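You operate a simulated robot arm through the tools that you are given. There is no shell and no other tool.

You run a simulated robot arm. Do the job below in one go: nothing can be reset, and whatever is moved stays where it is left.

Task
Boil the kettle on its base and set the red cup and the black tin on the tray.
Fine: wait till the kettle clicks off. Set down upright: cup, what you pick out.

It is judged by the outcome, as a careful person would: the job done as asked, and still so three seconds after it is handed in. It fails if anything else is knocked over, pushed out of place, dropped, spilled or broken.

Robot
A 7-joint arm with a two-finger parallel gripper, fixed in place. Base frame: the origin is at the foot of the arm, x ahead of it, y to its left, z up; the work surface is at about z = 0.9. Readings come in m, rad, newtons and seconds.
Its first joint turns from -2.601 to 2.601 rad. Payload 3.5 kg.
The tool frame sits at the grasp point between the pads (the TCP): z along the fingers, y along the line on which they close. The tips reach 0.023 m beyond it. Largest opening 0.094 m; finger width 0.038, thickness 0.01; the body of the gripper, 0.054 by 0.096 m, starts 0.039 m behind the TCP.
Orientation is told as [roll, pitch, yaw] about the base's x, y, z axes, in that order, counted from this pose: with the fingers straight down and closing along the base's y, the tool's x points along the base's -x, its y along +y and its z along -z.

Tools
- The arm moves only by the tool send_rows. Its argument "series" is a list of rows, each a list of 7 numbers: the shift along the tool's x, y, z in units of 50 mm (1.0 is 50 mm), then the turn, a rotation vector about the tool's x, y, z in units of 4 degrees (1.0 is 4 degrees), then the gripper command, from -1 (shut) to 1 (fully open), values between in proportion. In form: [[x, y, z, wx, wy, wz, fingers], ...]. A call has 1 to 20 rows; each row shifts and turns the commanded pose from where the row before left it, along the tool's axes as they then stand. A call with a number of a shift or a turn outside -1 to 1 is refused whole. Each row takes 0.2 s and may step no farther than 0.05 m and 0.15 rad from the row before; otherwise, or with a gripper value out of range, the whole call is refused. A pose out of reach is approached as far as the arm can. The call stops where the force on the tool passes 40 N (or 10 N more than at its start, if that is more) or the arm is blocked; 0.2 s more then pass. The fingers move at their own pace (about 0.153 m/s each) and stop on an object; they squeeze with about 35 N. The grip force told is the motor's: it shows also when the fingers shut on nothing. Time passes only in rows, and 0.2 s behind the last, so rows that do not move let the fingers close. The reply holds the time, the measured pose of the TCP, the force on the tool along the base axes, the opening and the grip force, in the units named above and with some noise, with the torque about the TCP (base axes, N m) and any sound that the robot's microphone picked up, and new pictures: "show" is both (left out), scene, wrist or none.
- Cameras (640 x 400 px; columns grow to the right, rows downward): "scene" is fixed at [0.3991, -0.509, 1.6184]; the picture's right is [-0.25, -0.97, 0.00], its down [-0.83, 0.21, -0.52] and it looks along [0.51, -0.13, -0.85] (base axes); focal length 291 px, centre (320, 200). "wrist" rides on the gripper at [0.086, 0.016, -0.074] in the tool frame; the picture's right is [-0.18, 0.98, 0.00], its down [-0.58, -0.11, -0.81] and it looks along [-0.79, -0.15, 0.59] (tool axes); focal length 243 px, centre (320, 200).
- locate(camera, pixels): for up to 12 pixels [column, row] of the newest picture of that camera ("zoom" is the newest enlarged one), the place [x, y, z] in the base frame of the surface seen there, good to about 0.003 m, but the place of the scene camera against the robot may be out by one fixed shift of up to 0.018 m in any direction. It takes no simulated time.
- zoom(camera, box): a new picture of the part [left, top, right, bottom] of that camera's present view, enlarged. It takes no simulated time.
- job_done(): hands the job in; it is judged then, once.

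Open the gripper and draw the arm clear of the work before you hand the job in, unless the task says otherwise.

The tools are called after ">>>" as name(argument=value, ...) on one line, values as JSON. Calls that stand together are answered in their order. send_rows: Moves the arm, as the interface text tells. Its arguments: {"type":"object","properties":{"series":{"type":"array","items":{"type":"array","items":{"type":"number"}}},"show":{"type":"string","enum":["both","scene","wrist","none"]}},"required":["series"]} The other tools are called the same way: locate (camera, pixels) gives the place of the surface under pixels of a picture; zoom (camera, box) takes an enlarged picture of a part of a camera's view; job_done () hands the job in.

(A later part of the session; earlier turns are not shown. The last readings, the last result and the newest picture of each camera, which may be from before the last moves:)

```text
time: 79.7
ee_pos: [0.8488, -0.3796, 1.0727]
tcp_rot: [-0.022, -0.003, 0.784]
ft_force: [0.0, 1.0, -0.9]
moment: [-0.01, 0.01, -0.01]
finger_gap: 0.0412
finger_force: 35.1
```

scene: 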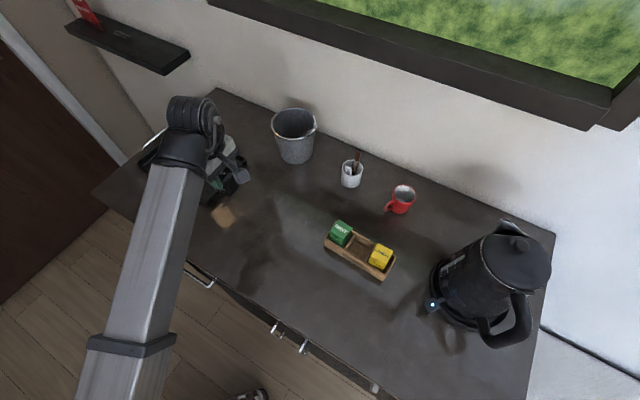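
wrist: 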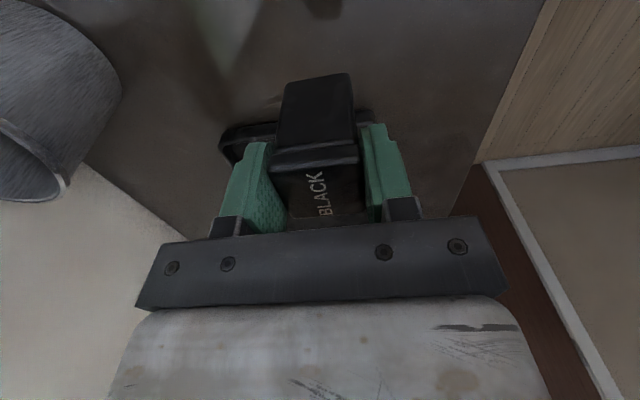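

The tray's near edge shows at (225–370,115–150), partly hidden by the tin. I zoom and locate.

>>> zoom(camera="wrist", box=[200, 90, 420, 220])

>>> locate(camera="wrist", pixels=[[225, 145], [230, 133], [250, 126], [270, 124], [262, 135], [240, 148], [370, 112], [360, 115], [245, 138], [222, 135], [375, 120], [232, 155]])

```text
2.91 times, centred on (310, 155) of wrist
```

zoom: 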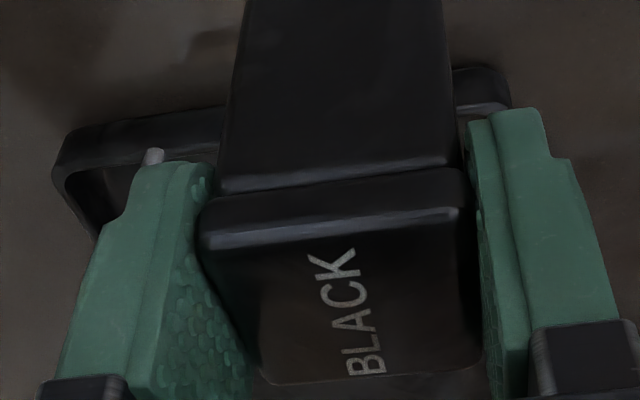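

```text
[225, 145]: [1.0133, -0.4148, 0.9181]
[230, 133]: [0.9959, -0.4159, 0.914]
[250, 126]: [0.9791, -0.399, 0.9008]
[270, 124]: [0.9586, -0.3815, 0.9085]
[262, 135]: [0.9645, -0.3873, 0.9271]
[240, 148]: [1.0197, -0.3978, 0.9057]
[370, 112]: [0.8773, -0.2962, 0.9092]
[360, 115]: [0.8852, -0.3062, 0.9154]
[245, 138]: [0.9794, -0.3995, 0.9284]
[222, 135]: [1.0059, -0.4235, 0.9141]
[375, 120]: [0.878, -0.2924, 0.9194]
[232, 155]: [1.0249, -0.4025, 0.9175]
```

Tray corners in the robot frame: near (0.878,-0.298), right (1.006,-0.422); the scene camera's shift is about (+0.003,+0.009). I go above the near-corner spot (0.934,-0.298), clear of spoon and handle.

>>> send_rows(series=[[-0.59, -0.013, 0, 0, 0, 0, -1], [-0.59, -0.013, 0, 0, 0, 0, -1], [-0.59, -0.013, 0, 0, 0, 0, -1], [-0.59, -0.013, 0, 0, 0, 0, -1], [0, 0, 0, 0, 0, 0, -1]], show="both")

>>> zoom(camera="wrist", box=[160, 20, 480, 220])

>>> zoom(camera="scene", box=[130, 80, 280, 230])

```text
time: 80.9
ee_pos: [0.9352, -0.2985, 1.0734]
tcp_rot: [-0.021, -0.003, 0.786]
ft_force: [-0.2, 0.9, -0.7]
moment: [0.02, -0.04, 0.02]
finger_gap: 0.0411
finger_force: 35.0
```

scene: 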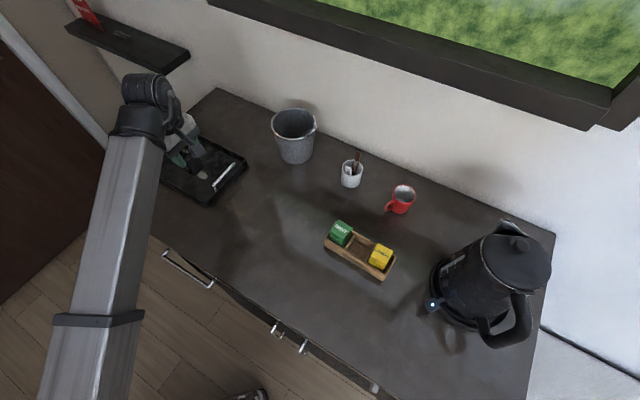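
wrist: 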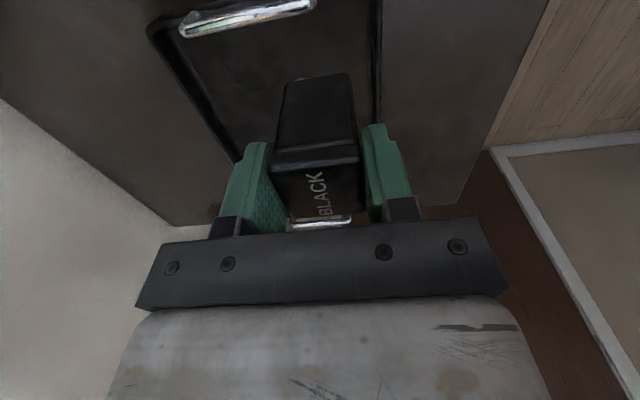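

```text
2.00 times, centred on (320, 120) of wrist
```

zoom: 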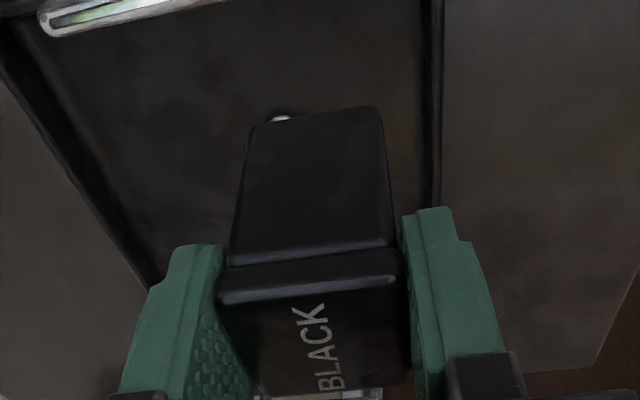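

```text
2.67 times, centred on (205, 155) of scene
```

zoom: 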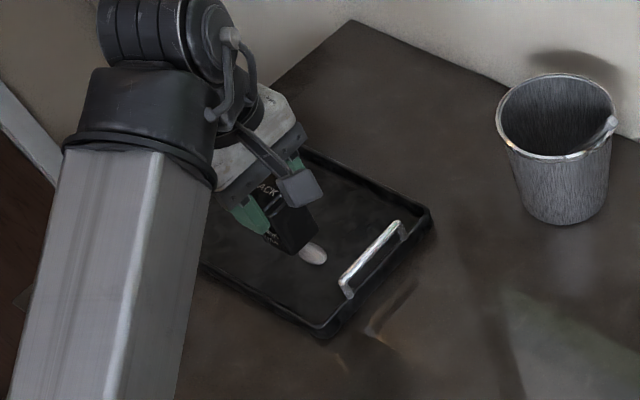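

I locate the spoon tip (zoom (281,118)), the front rim and floor in this view to be sure of the clearance under the tin.

>>> locate(camera="zoom", pixels=[[281, 118], [290, 117], [425, 60], [430, 120], [436, 60], [442, 120], [420, 100], [140, 12], [60, 25], [220, 3], [300, 60], [400, 160]])

```text
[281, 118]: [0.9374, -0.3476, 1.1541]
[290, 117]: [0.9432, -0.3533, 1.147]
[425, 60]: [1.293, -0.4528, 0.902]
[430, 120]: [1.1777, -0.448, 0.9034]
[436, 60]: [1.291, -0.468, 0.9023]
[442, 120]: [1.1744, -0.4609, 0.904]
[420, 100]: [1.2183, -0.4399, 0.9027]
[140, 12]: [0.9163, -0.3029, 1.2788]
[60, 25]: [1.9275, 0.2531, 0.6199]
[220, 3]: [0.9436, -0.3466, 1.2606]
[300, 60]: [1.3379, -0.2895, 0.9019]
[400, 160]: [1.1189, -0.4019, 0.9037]
```

(That used the scene zoom – I repeat with wrist pixels.)

>>> locate(camera="wrist", pixels=[[300.5, 79], [303, 78], [372, 50], [374, 80], [378, 50], [380, 80], [368, 70], [245, 16], [190, 30], [310, 10], [310, 50], [230, 100]])

>>> locate(camera="wrist", pixels=[[315, 78], [330, 76], [345, 74], [285, 85], [300, 90], [352, 80], [320, 100], [240, 60], [200, 80], [215, 120], [180, 60], [376, 110]])

```text
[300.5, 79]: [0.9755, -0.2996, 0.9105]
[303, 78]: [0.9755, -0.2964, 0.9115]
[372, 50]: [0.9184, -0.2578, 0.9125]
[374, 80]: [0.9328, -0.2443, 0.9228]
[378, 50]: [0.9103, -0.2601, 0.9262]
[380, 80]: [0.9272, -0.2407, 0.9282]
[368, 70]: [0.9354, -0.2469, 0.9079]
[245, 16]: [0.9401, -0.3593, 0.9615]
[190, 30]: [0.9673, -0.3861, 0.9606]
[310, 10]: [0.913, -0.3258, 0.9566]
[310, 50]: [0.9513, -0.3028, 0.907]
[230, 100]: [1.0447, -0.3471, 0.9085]
```

```text
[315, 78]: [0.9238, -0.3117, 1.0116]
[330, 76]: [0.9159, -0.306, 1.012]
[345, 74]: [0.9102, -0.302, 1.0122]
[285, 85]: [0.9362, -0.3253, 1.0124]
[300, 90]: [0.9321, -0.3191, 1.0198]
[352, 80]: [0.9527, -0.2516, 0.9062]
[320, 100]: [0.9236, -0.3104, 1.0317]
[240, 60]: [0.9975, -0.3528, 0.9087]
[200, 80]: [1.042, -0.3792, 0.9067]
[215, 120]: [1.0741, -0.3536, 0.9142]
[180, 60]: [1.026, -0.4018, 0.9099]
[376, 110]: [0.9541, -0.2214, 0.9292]
```

Spoon tip at (0.9755,-0.298); floor starts just inside the front rim. I shift the tin 10 mm toward the front rim for clearance and lower to about 2 cm above the floor.

>>> send_rows(series=[[0.034, 0.208, 0, 0, 0, 0, -1], [0, 0, 0.4, 0, 0, 0, -1], [0, 0, 0.4, 0, 0, 0, -1], [0, 0, 0.4, 0, 0, 0, -1], [0, 0, 0.35, 0, 0, 0, -1], [0, 0, 0, 0, 0, 0, -1]], show="both")

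>>> zoom(camera="wrist", box=[160, 20, 480, 220])

```text
time: 82.3
ee_pos: [0.928, -0.2932, 0.9952]
tcp_rot: [-0.021, -0.002, 0.786]
ft_force: [-0.2, -0.3, -0.8]
moment: [0.01, 0.02, -0.03]
finger_gap: 0.0412
finger_force: 35.2
```

scene: 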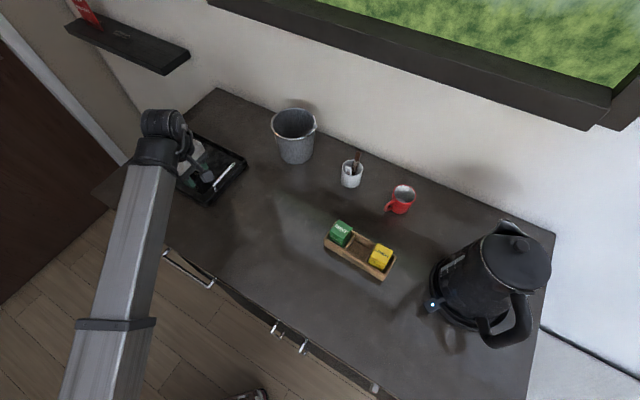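
wrist: 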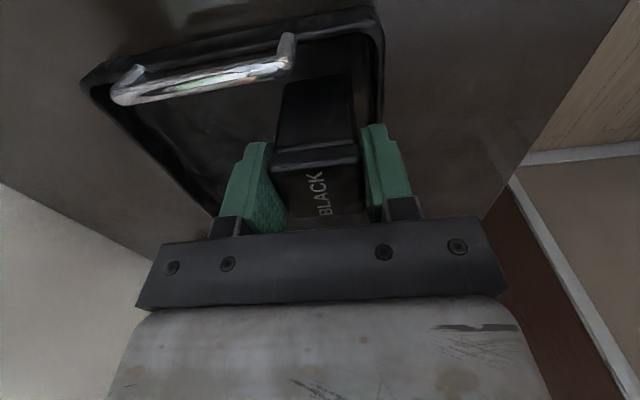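

```text
2.00 times, centred on (320, 120) of wrist
```

zoom: 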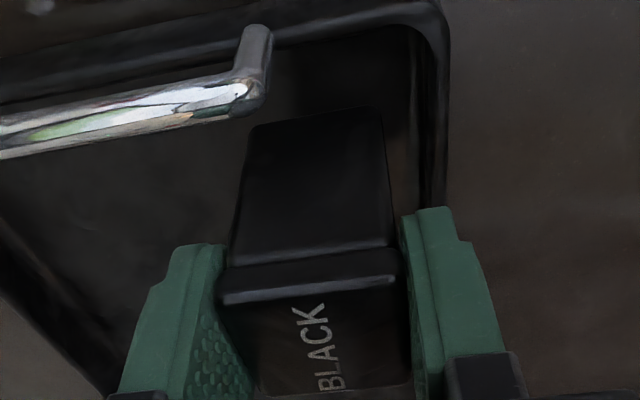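

All clear around the tin. I lower the last 2 cm slowly until it touches.

>>> send_rows(series=[[0, 0, 0.2, 0, 0, 0, -1], [0, 0, 0.1, 0, 0, 0, -1], [0, 0, 0.04, 0, 0, 0, -1], [0, 0, 0, 0, 0, 0, -1]], show="none")

```text
time: 83.3
ee_pos: [0.9293, -0.2918, 0.9796]
tcp_rot: [-0.02, -0.003, 0.786]
ft_force: [0.2, 0.7, -1.8]
moment: [0.0, -0.03, 0.0]
finger_gap: 0.0415
finger_force: 34.8
```

>>> send_rows(series=[[0, 0, 0.05, 0, 0, 0, -1], [0, 0, 0.04, 0, 0, 0, -1], [0, 0, 0, 0, 0, 0, -1]], show="none")

```text
time: 84.1
ee_pos: [0.9265, -0.2933, 0.9756]
tcp_rot: [-0.02, -0.003, 0.785]
ft_force: [-1.5, -0.3, 1.6]
moment: [0.04, -0.02, 0.02]
finger_gap: 0.0412
finger_force: 34.5
```

Light contact at z=0.9756 (+1.6 N). One more millimetre, then I open the fingers and look.

>>> send_rows(series=[[0, 0, 0.02, 0, 0, 0, -1], [0, 0, 0, 0, 0, 0, -0.1], [0, 0, 0, 0, 0, 0, 0.1], [0, 0, 0, 0, 0, 0, 0.4], [0, 0, 0, 0, 0, 0, 0.7], [0, 0, 0, 0, 0, 0, 0.7]], show="both")

>>> zoom(camera="wrist", box=[160, 20, 480, 220])

```text
time: 85.5
ee_pos: [0.9276, -0.2938, 0.9732]
tcp_rot: [-0.021, -0.001, 0.784]
ft_force: [-0.3, 0.5, 0.3]
moment: [0.01, 0.02, 0.01]
finger_gap: 0.08
finger_force: 0.2
```

scene: 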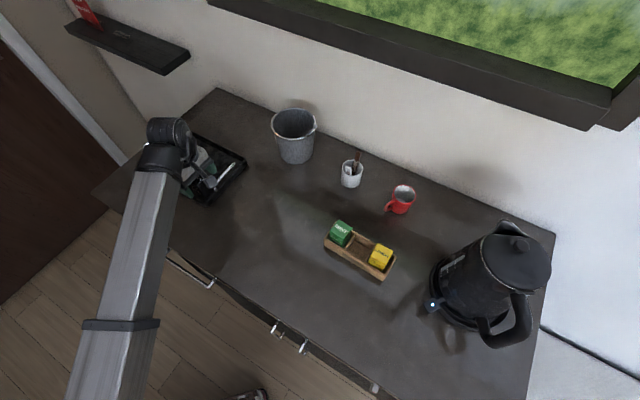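
wrist: 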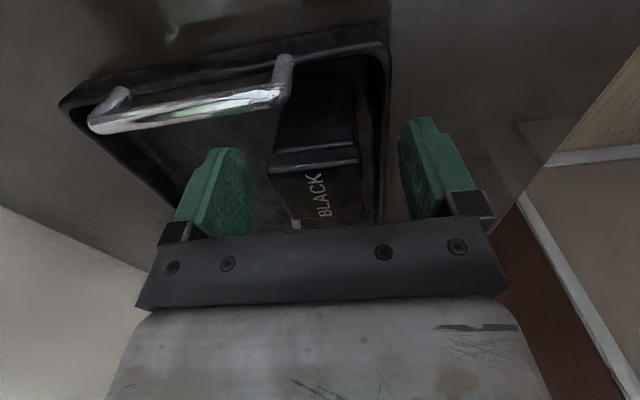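

```text
2.00 times, centred on (320, 120) of wrist
```

zoom: 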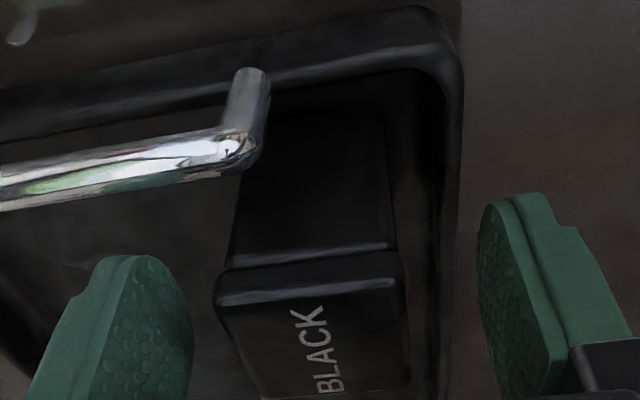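

The tin stands on the tray floor. I raise the hand straight up.

>>> send_rows(series=[[0, 0, -0.3, 0, 0, 0, 0.7], [0, 0, -0.5, 0, 0, 0, 0.7], [0, 0, -0.6, 0, 0, 0, 0.7], [0, 0, -0.6, 0, 0, 0, 0.7], [0, 0, 0, 0, 0, 0, 0.7]], show="both")

>>> zoom(camera="wrist", box=[160, 0, 480, 220])

>>> locate(camera="wrist", pixels=[[300, 79], [330, 60], [345, 75], [320, 100], [290, 70], [280, 60], [370, 60], [250, 60], [230, 80], [200, 60], [310, 120], [260, 110]])

```text
time: 86.7
ee_pos: [0.9256, -0.2922, 1.0733]
tcp_rot: [-0.02, -0.002, 0.786]
ft_force: [0.3, 0.2, 0.0]
moment: [-0.01, -0.02, 0.01]
finger_gap: 0.0799
finger_force: 0.1
```

scene: 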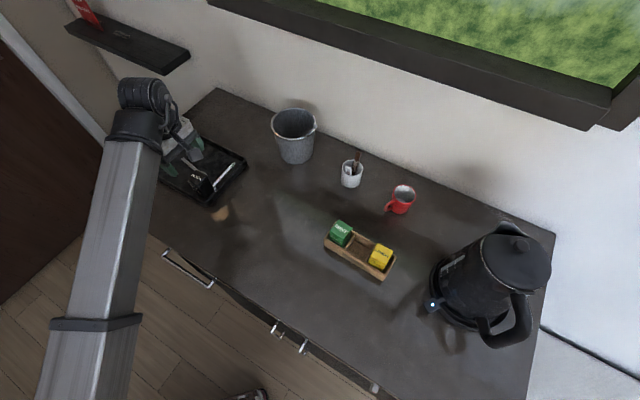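
wrist: 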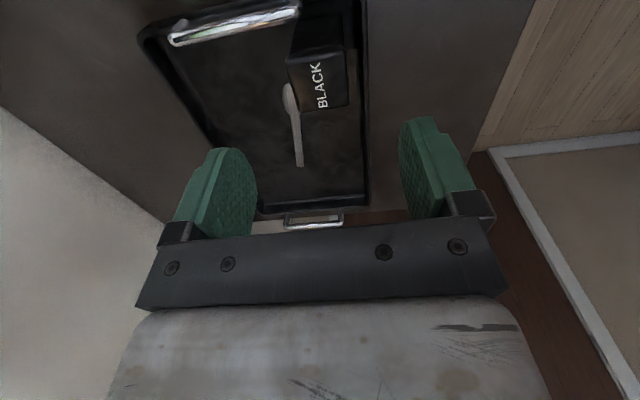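

```text
1.82 times, centred on (320, 110) of wrist
```

zoom: 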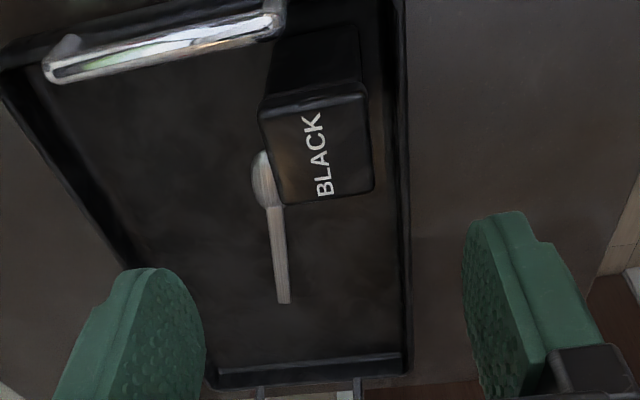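

```text
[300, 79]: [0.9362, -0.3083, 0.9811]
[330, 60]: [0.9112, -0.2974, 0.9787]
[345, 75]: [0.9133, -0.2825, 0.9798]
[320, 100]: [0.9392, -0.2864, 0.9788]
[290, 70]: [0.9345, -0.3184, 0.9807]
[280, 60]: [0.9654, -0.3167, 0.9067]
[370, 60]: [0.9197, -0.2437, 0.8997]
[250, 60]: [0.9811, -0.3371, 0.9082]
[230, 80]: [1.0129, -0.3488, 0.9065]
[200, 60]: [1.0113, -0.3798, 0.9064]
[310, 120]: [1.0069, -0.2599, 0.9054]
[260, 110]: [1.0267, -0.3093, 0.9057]
```

The BLACK tin stands upright in the tray's near corner, spoon untouched, and the kettle's LED is still on. Now for the cup: I retreat over the free table and turn towards yaw ≈120° (camera to the outer side), in order to grasp the far cup with an outward-tilted hand.

>>> send_rows(series=[[0.835, -0.004, -0.077, 0, 0, 0, 1], [0.835, -0.004, -0.077, 0, 0, 0, 1], [0.835, -0.004, -0.077, 0, 0, 0, 1], [0.835, -0.004, -0.077, 0, 0, 0, 1], [0.835, -0.004, -0.077, 0, 0, 0, 1], [0.835, -0.004, -0.077, 0, 0, 0, 1], [0.835, -0.004, -0.077, 0, 0, 0, 1], [0, 0, 0, 0, 0, -1, 1], [0, 0, 0, 0, 0, -1, 1], [0, 0, 0, 0, 0, -1, 1], [0, 0, 0, 0, 0, -1, 1], [0, 0, 0, 0, 0, -1, 1], [0, 0, 0, 0, 0, -1, 1], [0, 0, 0, 0, 0, -1, 1], [0, 0, 0, 0, 0, -1, 1], [0, 0, 0, 0, 0, -1, 1], [0, 0, 0, 0, 0, -1, 1]], show="scene")

>>> zoom(camera="scene", box=[120, 100, 270, 230])

```text
time: 90.3
ee_pos: [0.7197, -0.5006, 1.1013]
tcp_rot: [-0.018, 0.012, 1.485]
ft_force: [-0.6, 0.1, -0.4]
moment: [0.01, 0.04, -0.02]
finger_gap: 0.0942
finger_force: 0.1
```

scene: 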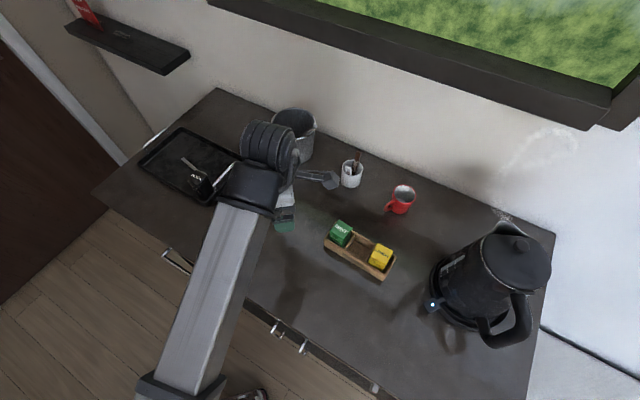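

```text
3.08 times, centred on (195, 165) of scene
```

zoom: 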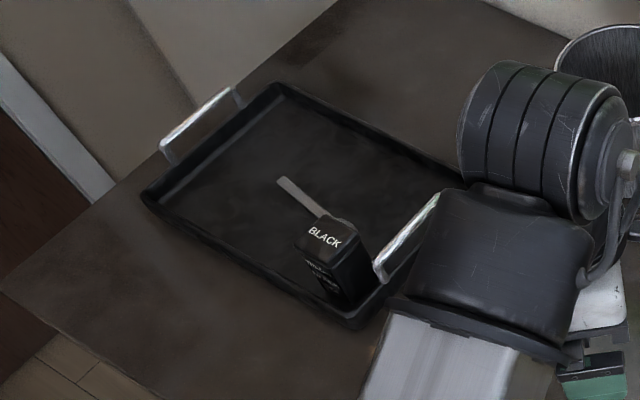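

Tin upright on the tray; some steam shows above the kettle. I continue turning to yaw ≈122°, then tilt the hand outwards by 44° here in free space to test the reach and joint limits.

>>> send_rows(series=[[0, 0, 0, 0, 0, -1, 1], [0, 0, 0, 0, 0, -1, 1], [0, 0, 0, 0, 0, -1, 1], [0, 0, 0, 0, 0, -1, 1], [0, 0, 0, 0, 0, -1, 1], [0, 0, 0, 0, 0, -1, 1], [0, 0, 0, 0, 0, -1, 1], [0, 0, 0, 0, 0, -1, 1], [0, 0, 0, 0, 0, -1, 1], [0, 0, 0, 0, 1, 0, 1], [0, 0, 0, 0, 1, 0, 1], [0, 0, 0, 0, 1, 0, 1], [0, 0, 0, 0, 1, 0, 1], [0, 0, 0, 0, 1, 0, 1]], show="both")

```text
time: 93.3
ee_pos: [0.7214, -0.5, 1.1012]
tcp_rot: [-0.007, 0.371, 2.109]
ft_force: [0.1, 0.9, 0.1]
moment: [0.03, 0.0, 0.0]
finger_gap: 0.0938
finger_force: 0.1
```

scene: 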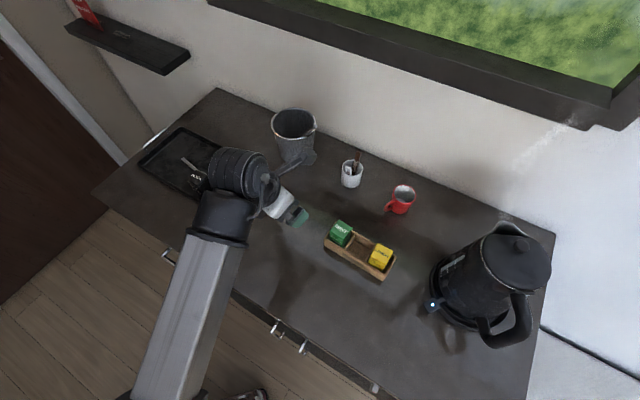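
wrist: 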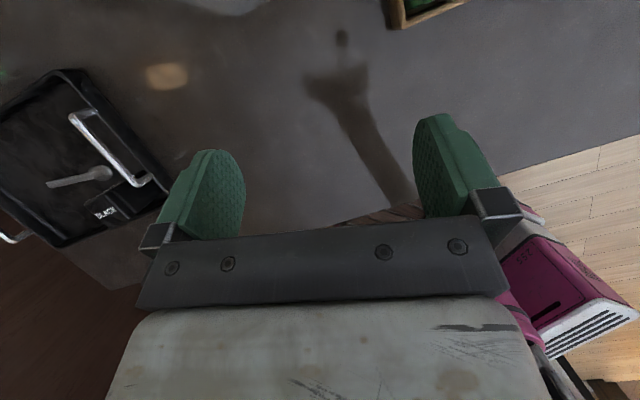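

The tilt works. I tilt 24° further (to about 45°); the wrist camera will then look nearly straight down on the grasp point.

>>> send_rows(series=[[0, 0, 0, 0, 1, 0, 1], [0, 0, 0, 0, 1, 0, 1], [0, 0, 0, 0, 1, 0, 1], [0, 0, 0, 0, 1, 0, 1], [0, 0, 0, 0, 1, 0, 1], [0, 0, 0, 0, 1, 0, 1]], show="both")

```text
time: 94.7
ee_pos: [0.7203, -0.4993, 1.0992]
tcp_rot: [-0.008, 0.789, 2.107]
ft_force: [0.2, -0.1, 0.5]
moment: [-0.01, 0.0, 0.03]
finger_gap: 0.0942
finger_force: 0.0
```

scene: 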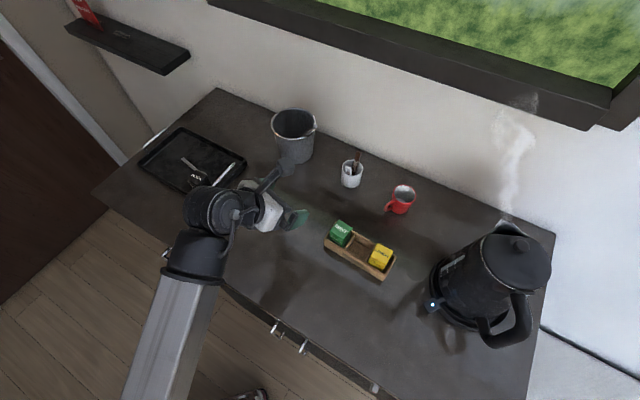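
wrist: 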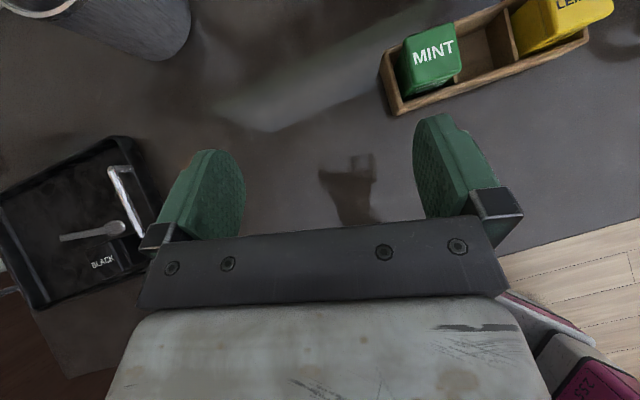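

Tilt 45° reached without trouble. I now move to a pre-grasp about 11 cm short of the cup along the finger direction, passing above the rack.

>>> send_rows(series=[[0.2737, 0.3951, 0.5594, 0, 0, 0, 1], [0.2737, 0.3951, 0.5594, 0, 0, 0, 1], [0.2737, 0.3951, 0.5594, 0, 0, 0, 1], [0.2737, 0.3951, 0.5594, 0, 0, 0, 1], [0.2737, 0.3951, 0.5594, 0, 0, 0, 1], [0.2737, 0.3951, 0.5594, 0, 0, 0, 1], [0.2737, 0.3951, 0.5594, 0, 0, 0, 1], [0, 0, 0, 0, 0, 0, 1]], show="both")

```text
time: 96.5
ee_pos: [0.7092, -0.7494, 1.0307]
tcp_rot: [-0.01, 0.79, 2.104]
ft_force: [-1.1, -0.1, -0.4]
moment: [0.02, 0.0, 0.0]
finger_gap: 0.0941
finger_force: 0.0
```

scene: 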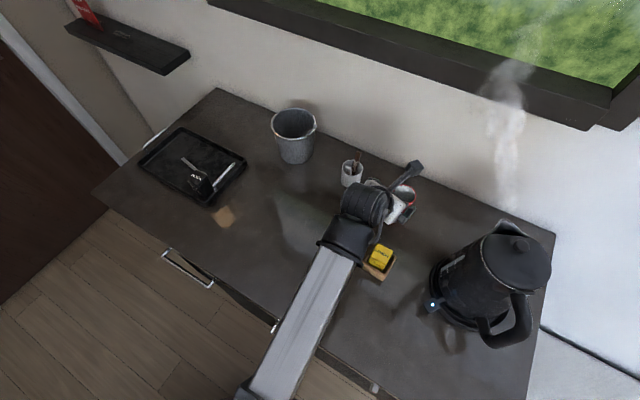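
wrist: 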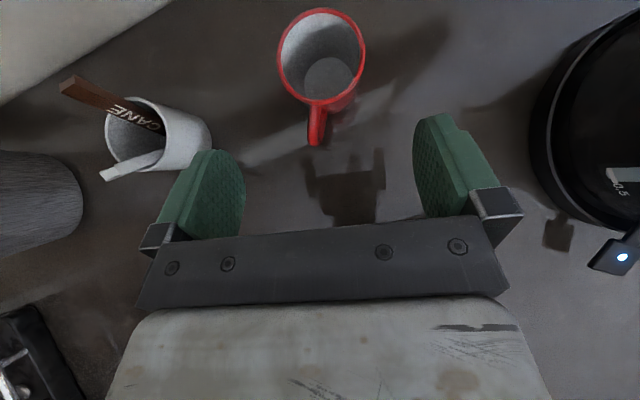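

The cup is nicely between the fingers (rim centre about (322,58), handle toward the hand). I zoom and locate its rim points.

>>> zoom(camera="wrist", box=[250, 0, 400, 160])

>>> locate(camera="wrist", pixels=[[281, 60], [282, 45], [300, 17], [325, 11], [350, 22], [363, 45], [360, 75], [345, 98], [318, 104], [293, 90], [317, 140], [322, 80]])

```text
2.50 times, centred on (325, 80) of wrist
```

zoom: 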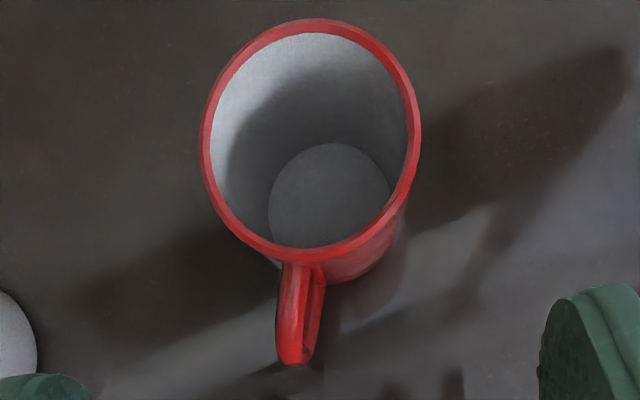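

```text
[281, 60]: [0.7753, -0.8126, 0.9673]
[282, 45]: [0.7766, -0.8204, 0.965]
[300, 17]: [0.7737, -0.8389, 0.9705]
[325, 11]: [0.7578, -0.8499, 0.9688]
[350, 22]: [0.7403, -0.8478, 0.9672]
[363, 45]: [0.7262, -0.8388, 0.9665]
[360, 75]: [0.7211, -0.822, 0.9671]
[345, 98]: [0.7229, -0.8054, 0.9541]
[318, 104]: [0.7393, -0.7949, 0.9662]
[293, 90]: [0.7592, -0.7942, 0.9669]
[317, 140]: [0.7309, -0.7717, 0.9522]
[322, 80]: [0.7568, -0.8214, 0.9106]
```

Cup axis at (0.7495,-0.8215), rim z 0.967, handle tip at (0.731,-0.772). I advance 7 cm along the finger direction, then check before the last 4 cm.

>>> send_rows(series=[[-0.012, 0.01, 0.35, 0, 0, 0, 1], [-0.012, 0.01, 0.35, 0, 0, 0, 1], [-0.012, 0.01, 0.35, 0, 0, 0, 1], [-0.012, 0.01, 0.35, 0, 0, 0, 1], [0, 0, 0, 0, 0, 0, 1]], show="both")

>>> locate(camera="wrist", pixels=[[281, 100], [300, 60], [325, 55], [355, 65], [370, 100], [330, 145], [318, 150], [318, 190], [295, 130], [360, 130]])

```text
time: 97.7
ee_pos: [0.7316, -0.7904, 0.9777]
tcp_rot: [-0.008, 0.789, 2.103]
ft_force: [-0.4, -0.2, 0.8]
moment: [0.02, -0.01, 0.0]
finger_gap: 0.094
finger_force: 0.0
```

scene: 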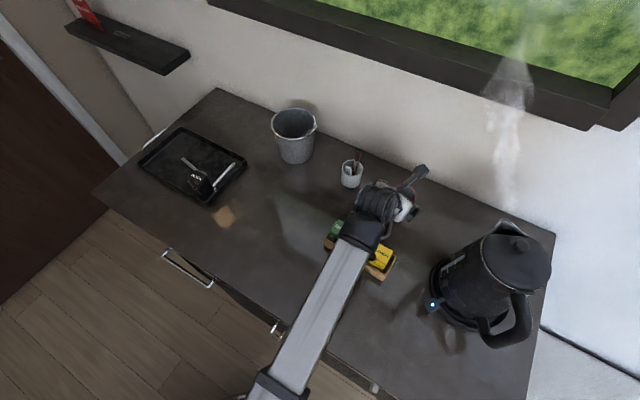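
wrist: 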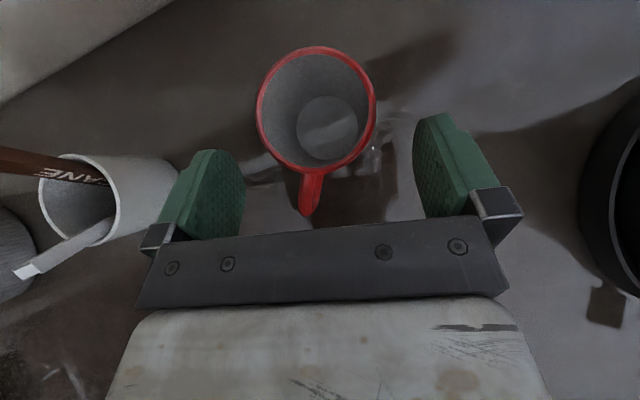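

```text
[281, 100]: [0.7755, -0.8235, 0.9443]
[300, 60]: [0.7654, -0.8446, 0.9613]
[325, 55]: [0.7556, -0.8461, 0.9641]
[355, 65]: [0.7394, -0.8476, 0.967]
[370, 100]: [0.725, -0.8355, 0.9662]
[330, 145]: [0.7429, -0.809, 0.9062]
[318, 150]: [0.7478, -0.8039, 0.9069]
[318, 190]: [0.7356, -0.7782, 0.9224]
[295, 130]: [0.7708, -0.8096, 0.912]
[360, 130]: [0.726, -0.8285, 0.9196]
```

Well centred. I advance the last 39 mm slowly.

>>> send_rows(series=[[0.016, 0, 0.26, 0, 0, 0, 1], [0.016, 0, 0.26, 0, 0, 0, 1], [0.016, 0, 0.26, 0, 0, 0, 1], [0, 0, 0, 0, 0, 0, 1]], show="both")

>>> zoom(camera="wrist", box=[180, 60, 480, 250])

```text
time: 98.7
ee_pos: [0.7474, -0.8141, 0.9512]
tcp_rot: [-0.008, 0.789, 2.104]
ft_force: [0.2, 0.1, 0.0]
moment: [-0.03, 0.01, 0.03]
finger_gap: 0.0941
finger_force: 0.1
```

scene: 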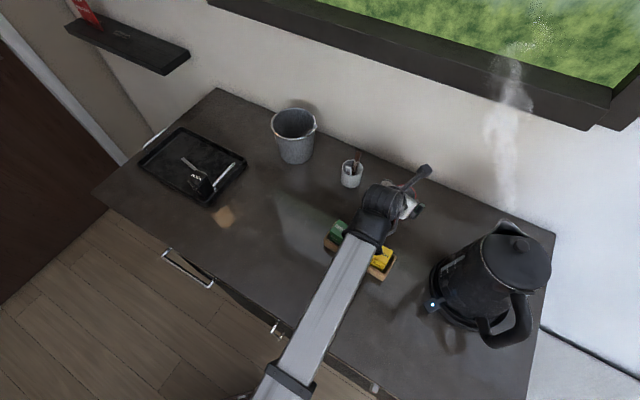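
wrist: 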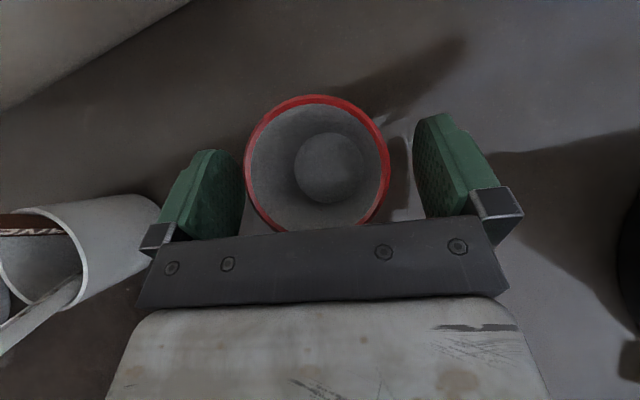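

```text
2.11 times, centred on (330, 155) of wrist
```

zoom: 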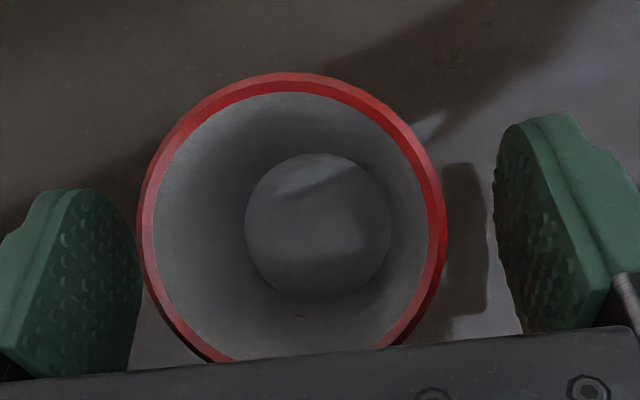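

By projection the cup is centred within 2 mm (rim centre at column 317 as predicted) and no contact so far. I close the fingers gradually.

>>> send_rows(series=[[0, 0, 0, 0, 0, 0, 0.6], [0, 0, 0, 0, 0, 0, 0.4], [0, 0, 0, 0, 0, 0, 0.2], [0, 0, 0, 0, 0, 0, 0], [0, 0, 0, 0, 0, 0, -1], [0, 0, 0, 0, 0, 0, -1]], show="both")

```text
time: 100.1
ee_pos: [0.7469, -0.8145, 0.9518]
tcp_rot: [-0.009, 0.788, 2.105]
ft_force: [0.5, -0.1, -0.2]
moment: [0.0, -0.04, -0.02]
finger_gap: 0.061
finger_force: 34.7
```

scene: 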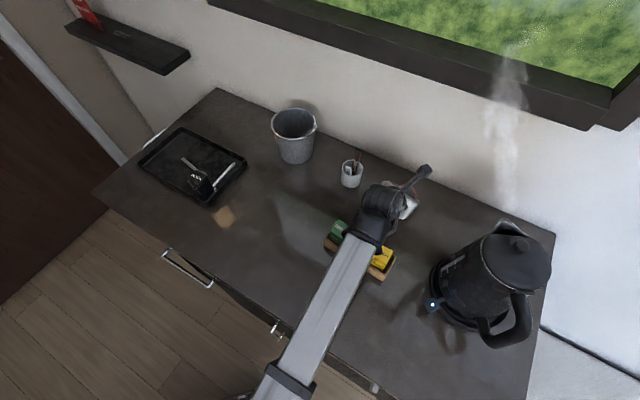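
wrist: 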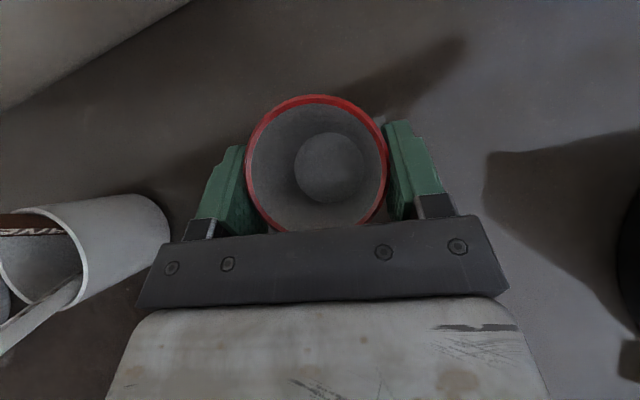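

The cup is held (gap 0.061, 35 N). I lift it straight up about 12 cm, and locate the wall shelf at the left to plan the way to the tray.

>>> send_rows(series=[[0.142, 0, -0.141, 0, 0, 0, -1], [0.284, 0, -0.282, 0, 0, 0, -1], [0.284, 0, -0.282, 0, 0, 0, -1], [0.284, 0, -0.282, 0, 0, 0, -1], [0.284, 0, -0.282, 0, 0, 0, -1], [0.284, 0, -0.282, 0, 0, 0, -1], [0.142, 0, -0.141, 0, 0, 0, -1]], show="both")

>>> locate(camera="scene", pixels=[[130, 45], [160, 72], [188, 52], [75, 25], [130, 60], [188, 60], [354, 165], [345, 170], [358, 155], [292, 115], [300, 110], [280, 130]])

```text
time: 101.7
ee_pos: [0.7457, -0.8161, 1.0724]
tcp_rot: [-0.009, 0.789, 2.104]
ft_force: [-0.2, 0.2, -1.1]
moment: [-0.01, 0.01, -0.05]
finger_gap: 0.0607
finger_force: 34.9
```

scene: 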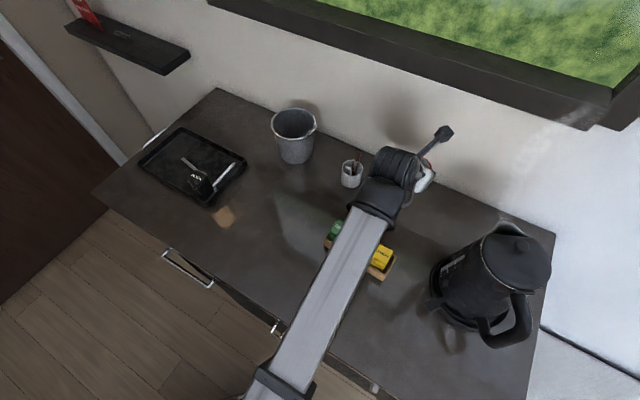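
wrist: 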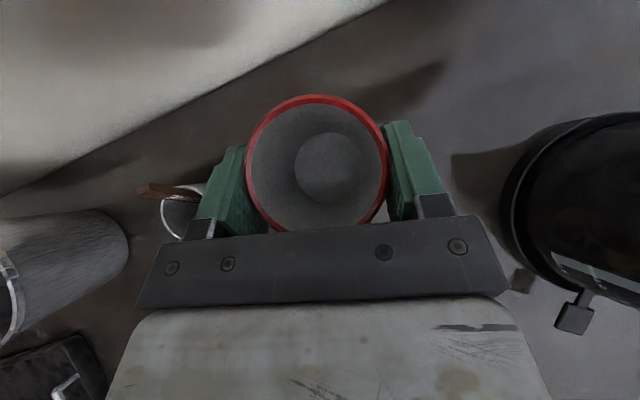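

```text
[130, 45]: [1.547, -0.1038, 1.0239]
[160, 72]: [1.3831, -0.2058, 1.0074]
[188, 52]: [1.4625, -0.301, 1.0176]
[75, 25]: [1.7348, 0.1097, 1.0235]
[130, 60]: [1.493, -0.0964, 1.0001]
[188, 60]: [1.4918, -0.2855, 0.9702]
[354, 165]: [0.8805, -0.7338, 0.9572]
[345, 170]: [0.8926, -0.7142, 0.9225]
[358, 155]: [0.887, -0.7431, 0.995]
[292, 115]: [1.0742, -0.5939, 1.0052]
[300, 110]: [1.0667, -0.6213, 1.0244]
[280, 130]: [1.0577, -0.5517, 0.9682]
```

The blue light is no longer visible at (432,304) and the steam is fading. I zoom to check the kettle's state.

>>> zoom(camera="wrist", box=[480, 100, 640, 350])

>>> zoom(camera="scene", box=[420, 210, 560, 360])

```text
1.60 times, centred on (560, 225) of wrist
```

zoom: 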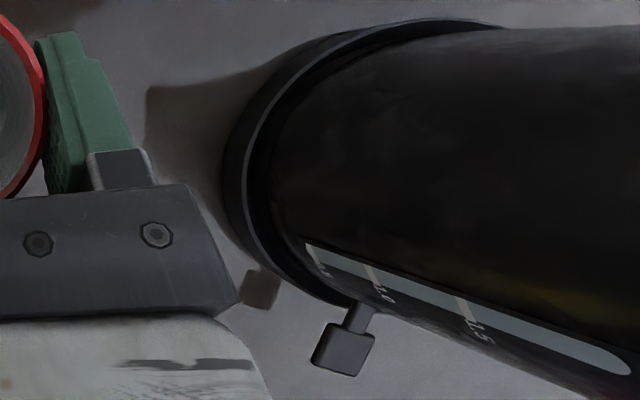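

```text
2.67 times, centred on (490, 285) of scene
```

zoom: 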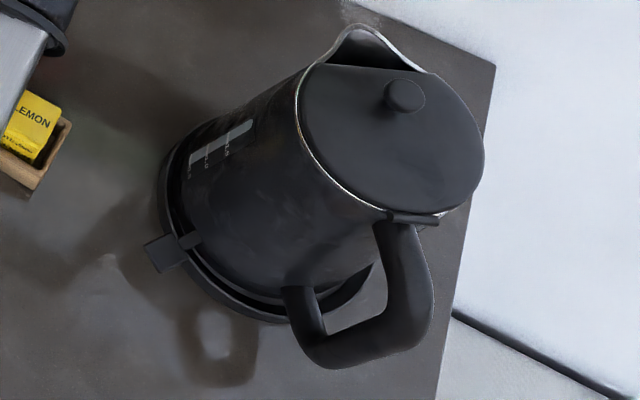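

The paddle light is out and the steam is fading: the kettle has boiled and switched itself off. I carry on with the cup: retreat inwards to radius 0.95 at z≈1.09, above the tins.

>>> send_rows(series=[[-0.371, 0.127, -0.487, 0, 0, 0, -1], [-0.371, 0.127, -0.487, 0, 0, 0, -1], [-0.371, 0.127, -0.487, 0, 0, 0, -1], [-0.371, 0.127, -0.487, 0, 0, 0, -1], [-0.371, 0.127, -0.487, 0, 0, 0, -1], [0, 0, 0, 0, 0, 0, -1]], show="both")

```text
time: 103.1
ee_pos: [0.64, -0.7024, 1.0907]
tcp_rot: [-0.009, 0.787, 2.104]
ft_force: [-0.1, -0.3, -1.1]
moment: [0.03, 0.0, 0.0]
finger_gap: 0.0607
finger_force: 35.2
```

scene: 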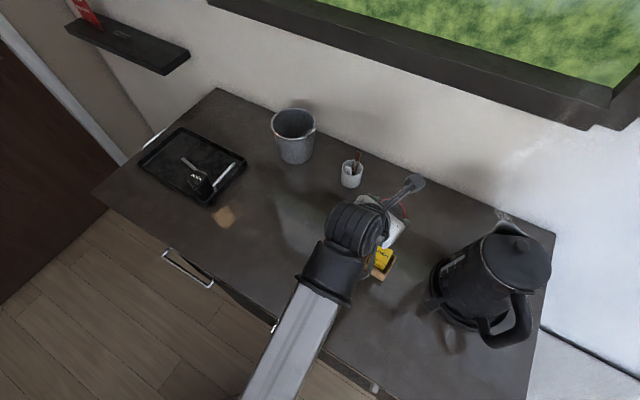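
wrist: 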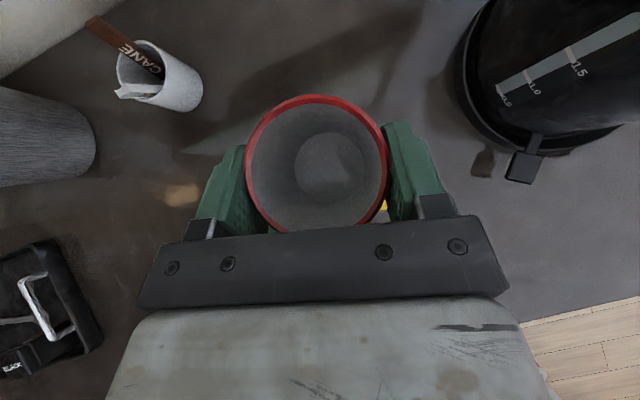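

Cup level and secure. I swing along an arc (radius 0.95, turning about the vertical with it) towards the tray, first half.

>>> send_rows(series=[[-0.109, -0.675, -0.11, 0.371, 0, -0.368, -1], [-0.109, -0.675, -0.11, 0.371, 0, -0.368, -1], [-0.109, -0.675, -0.11, 0.371, 0, -0.368, -1], [-0.109, -0.675, -0.11, 0.371, 0, -0.368, -1], [-0.109, -0.675, -0.11, 0.371, 0, -0.368, -1], [-0.109, -0.675, -0.11, 0.371, 0, -0.368, -1], [-0.109, -0.675, -0.11, 0.371, 0, -0.368, -1], [-0.109, -0.675, -0.11, 0.371, 0, -0.368, -1], [-0.109, -0.675, -0.11, 0.371, 0, -0.368, -1]], show="both")

```text
time: 105.1
ee_pos: [0.8326, -0.4568, 1.0928]
tcp_rot: [-0.007, 0.79, 2.433]
ft_force: [-0.3, 0.8, -1.1]
moment: [0.02, 0.05, -0.01]
finger_gap: 0.0607
finger_force: 35.1
```

scene: 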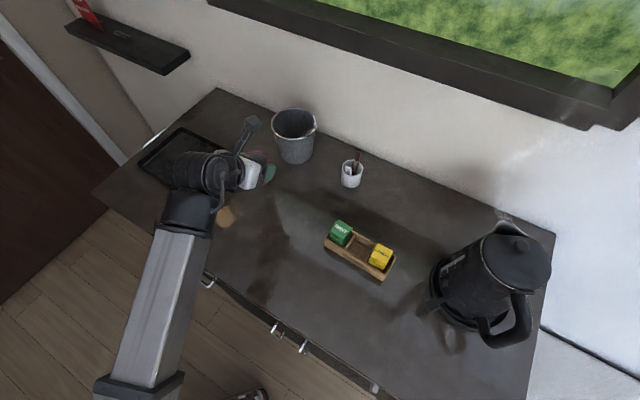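
wrist: 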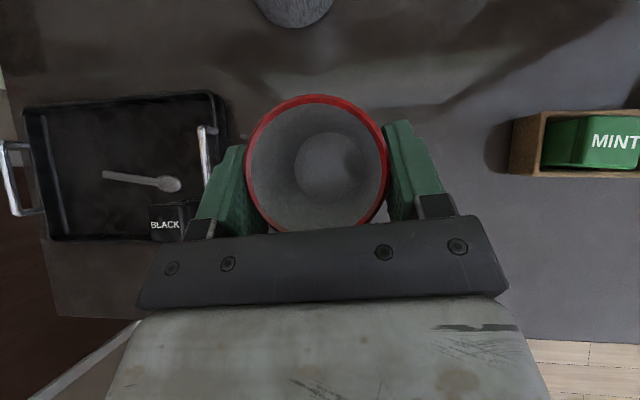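

The wrist camera now sees the whole tray at left. I zoom and measure spoon, rims and tin to choose the cup's spot.

>>> zoom(camera="wrist", box=[0, 80, 240, 250])

>>> locate(camera="wrist", pixels=[[104, 175], [180, 185], [30, 110], [45, 240], [215, 95], [140, 240], [40, 115], [52, 232], [60, 170], [100, 220], [20, 150], [165, 215]])

```text
2.35 times, centred on (120, 165) of wrist
```

zoom: 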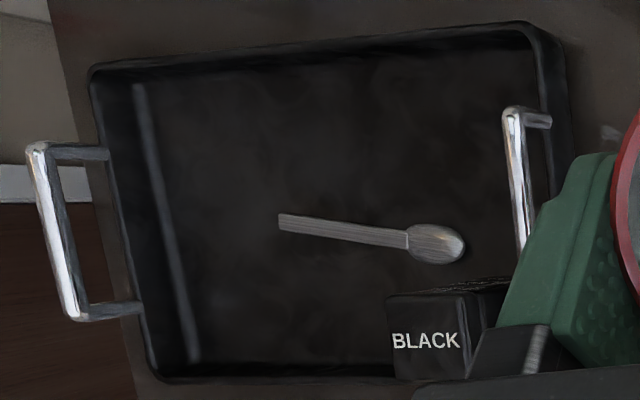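

```text
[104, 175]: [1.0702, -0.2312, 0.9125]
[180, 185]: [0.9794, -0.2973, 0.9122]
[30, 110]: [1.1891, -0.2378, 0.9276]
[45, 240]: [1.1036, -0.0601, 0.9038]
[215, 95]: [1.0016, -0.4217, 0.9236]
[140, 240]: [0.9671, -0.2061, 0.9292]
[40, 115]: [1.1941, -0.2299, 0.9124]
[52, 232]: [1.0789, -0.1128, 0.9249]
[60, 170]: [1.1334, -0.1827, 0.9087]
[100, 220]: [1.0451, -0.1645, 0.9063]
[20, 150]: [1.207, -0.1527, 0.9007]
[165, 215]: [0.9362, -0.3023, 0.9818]
```

I locate the inner boundary of the tray floor at the far-left end and the front to fix the target.

>>> locate(camera="wrist", pixels=[[54, 173.5], [50, 174], [46, 175], [64.7, 222], [61, 223], [111.5, 234], [111.5, 230], [111.5, 226], [80, 232], [70, 215], [90, 210], [85, 195]])

```text
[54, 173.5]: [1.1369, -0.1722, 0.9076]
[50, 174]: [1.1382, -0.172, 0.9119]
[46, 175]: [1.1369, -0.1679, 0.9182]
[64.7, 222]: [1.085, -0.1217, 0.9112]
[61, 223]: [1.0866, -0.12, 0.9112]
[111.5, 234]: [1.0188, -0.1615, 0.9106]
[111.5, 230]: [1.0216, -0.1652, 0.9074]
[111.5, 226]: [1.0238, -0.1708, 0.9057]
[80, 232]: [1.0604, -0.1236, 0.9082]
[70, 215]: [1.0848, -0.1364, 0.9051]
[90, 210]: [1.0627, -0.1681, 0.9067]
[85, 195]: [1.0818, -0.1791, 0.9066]
```

Floor measured: far end s≈0.27, spoon end at (1.070,-0.231). Target for the cup's axis: (1.084,-0.190), clear of spoon, walls and tin. I continue the arc (second half).

>>> send_rows(series=[[-0.109, -0.675, -0.11, 0.371, 0, -0.368, -1], [-0.109, -0.675, -0.11, 0.371, 0, -0.368, -1], [-0.109, -0.675, -0.11, 0.371, 0, -0.368, -1], [-0.109, -0.675, -0.11, 0.371, 0, -0.368, -1], [-0.109, -0.675, -0.11, 0.371, 0, -0.368, -1], [-0.109, -0.675, -0.11, 0.371, 0, -0.368, -1], [-0.109, -0.675, -0.11, 0.371, 0, -0.368, -1], [-0.109, -0.675, -0.11, 0.371, 0, -0.368, -1], [-0.109, -0.675, -0.11, 0.371, 0, -0.368, -1]], show="both")

```text
time: 107.1
ee_pos: [0.933, -0.1618, 1.0955]
tcp_rot: [-0.006, 0.792, 2.762]
ft_force: [-1.0, 0.1, -0.1]
moment: [-0.03, 0.0, 0.0]
finger_gap: 0.0611
finger_force: 35.6
```

scene: 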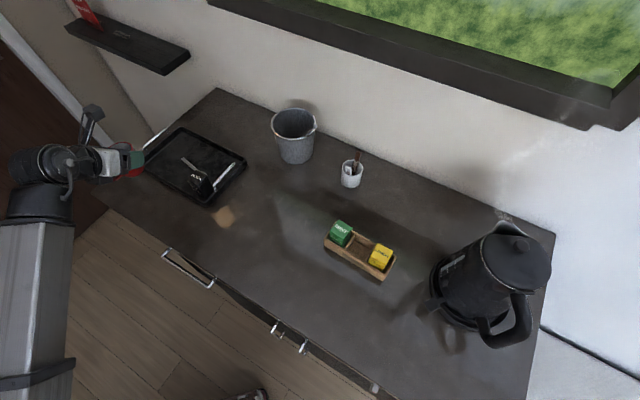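
wrist: 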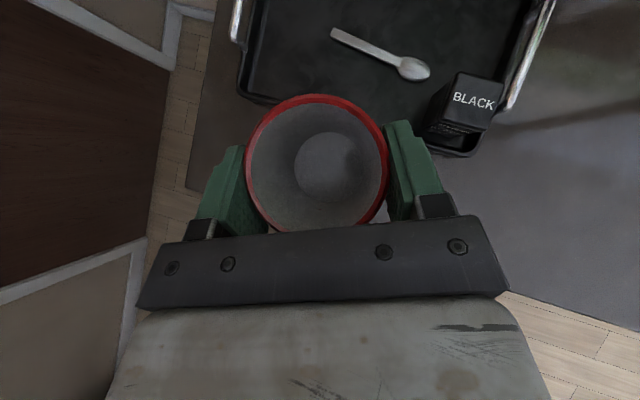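

The tray lies ahead (spoon at (380,55), tin at (470,100)). I extend over the target at z≈1.035.

>>> send_rows(series=[[0.2324, -0.1188, 0.5772, 0, 0, 0, -1], [0.2324, -0.1188, 0.5772, 0, 0, 0, -1], [0.2324, -0.1188, 0.5772, 0, 0, 0, -1], [0.2324, -0.1188, 0.5772, 0, 0, 0, -1], [0.2324, -0.1188, 0.5772, 0, 0, 0, -1], [0, 0, 0, 0, 0, 0, -1]], show="both")

```text
time: 108.5
ee_pos: [1.0776, -0.1881, 1.0354]
tcp_rot: [-0.007, 0.793, 2.76]
ft_force: [0.3, -0.5, -0.7]
moment: [0.0, -0.03, 0.01]
finger_gap: 0.0612
finger_force: 35.0
```

scene: 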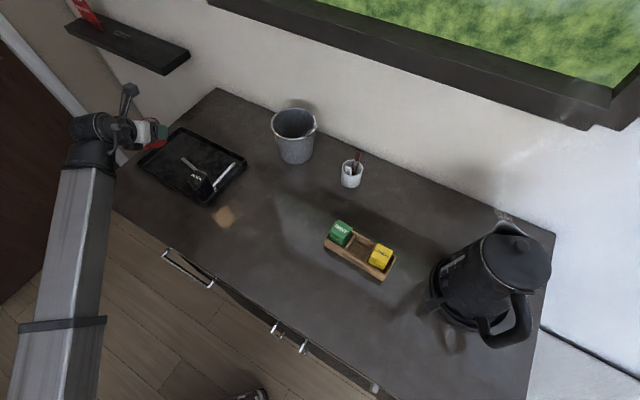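
wrist: 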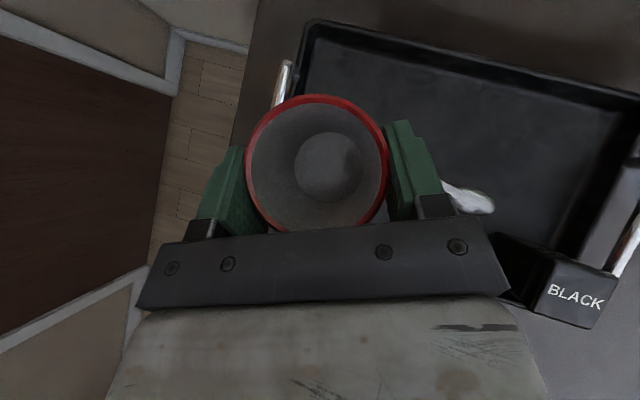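

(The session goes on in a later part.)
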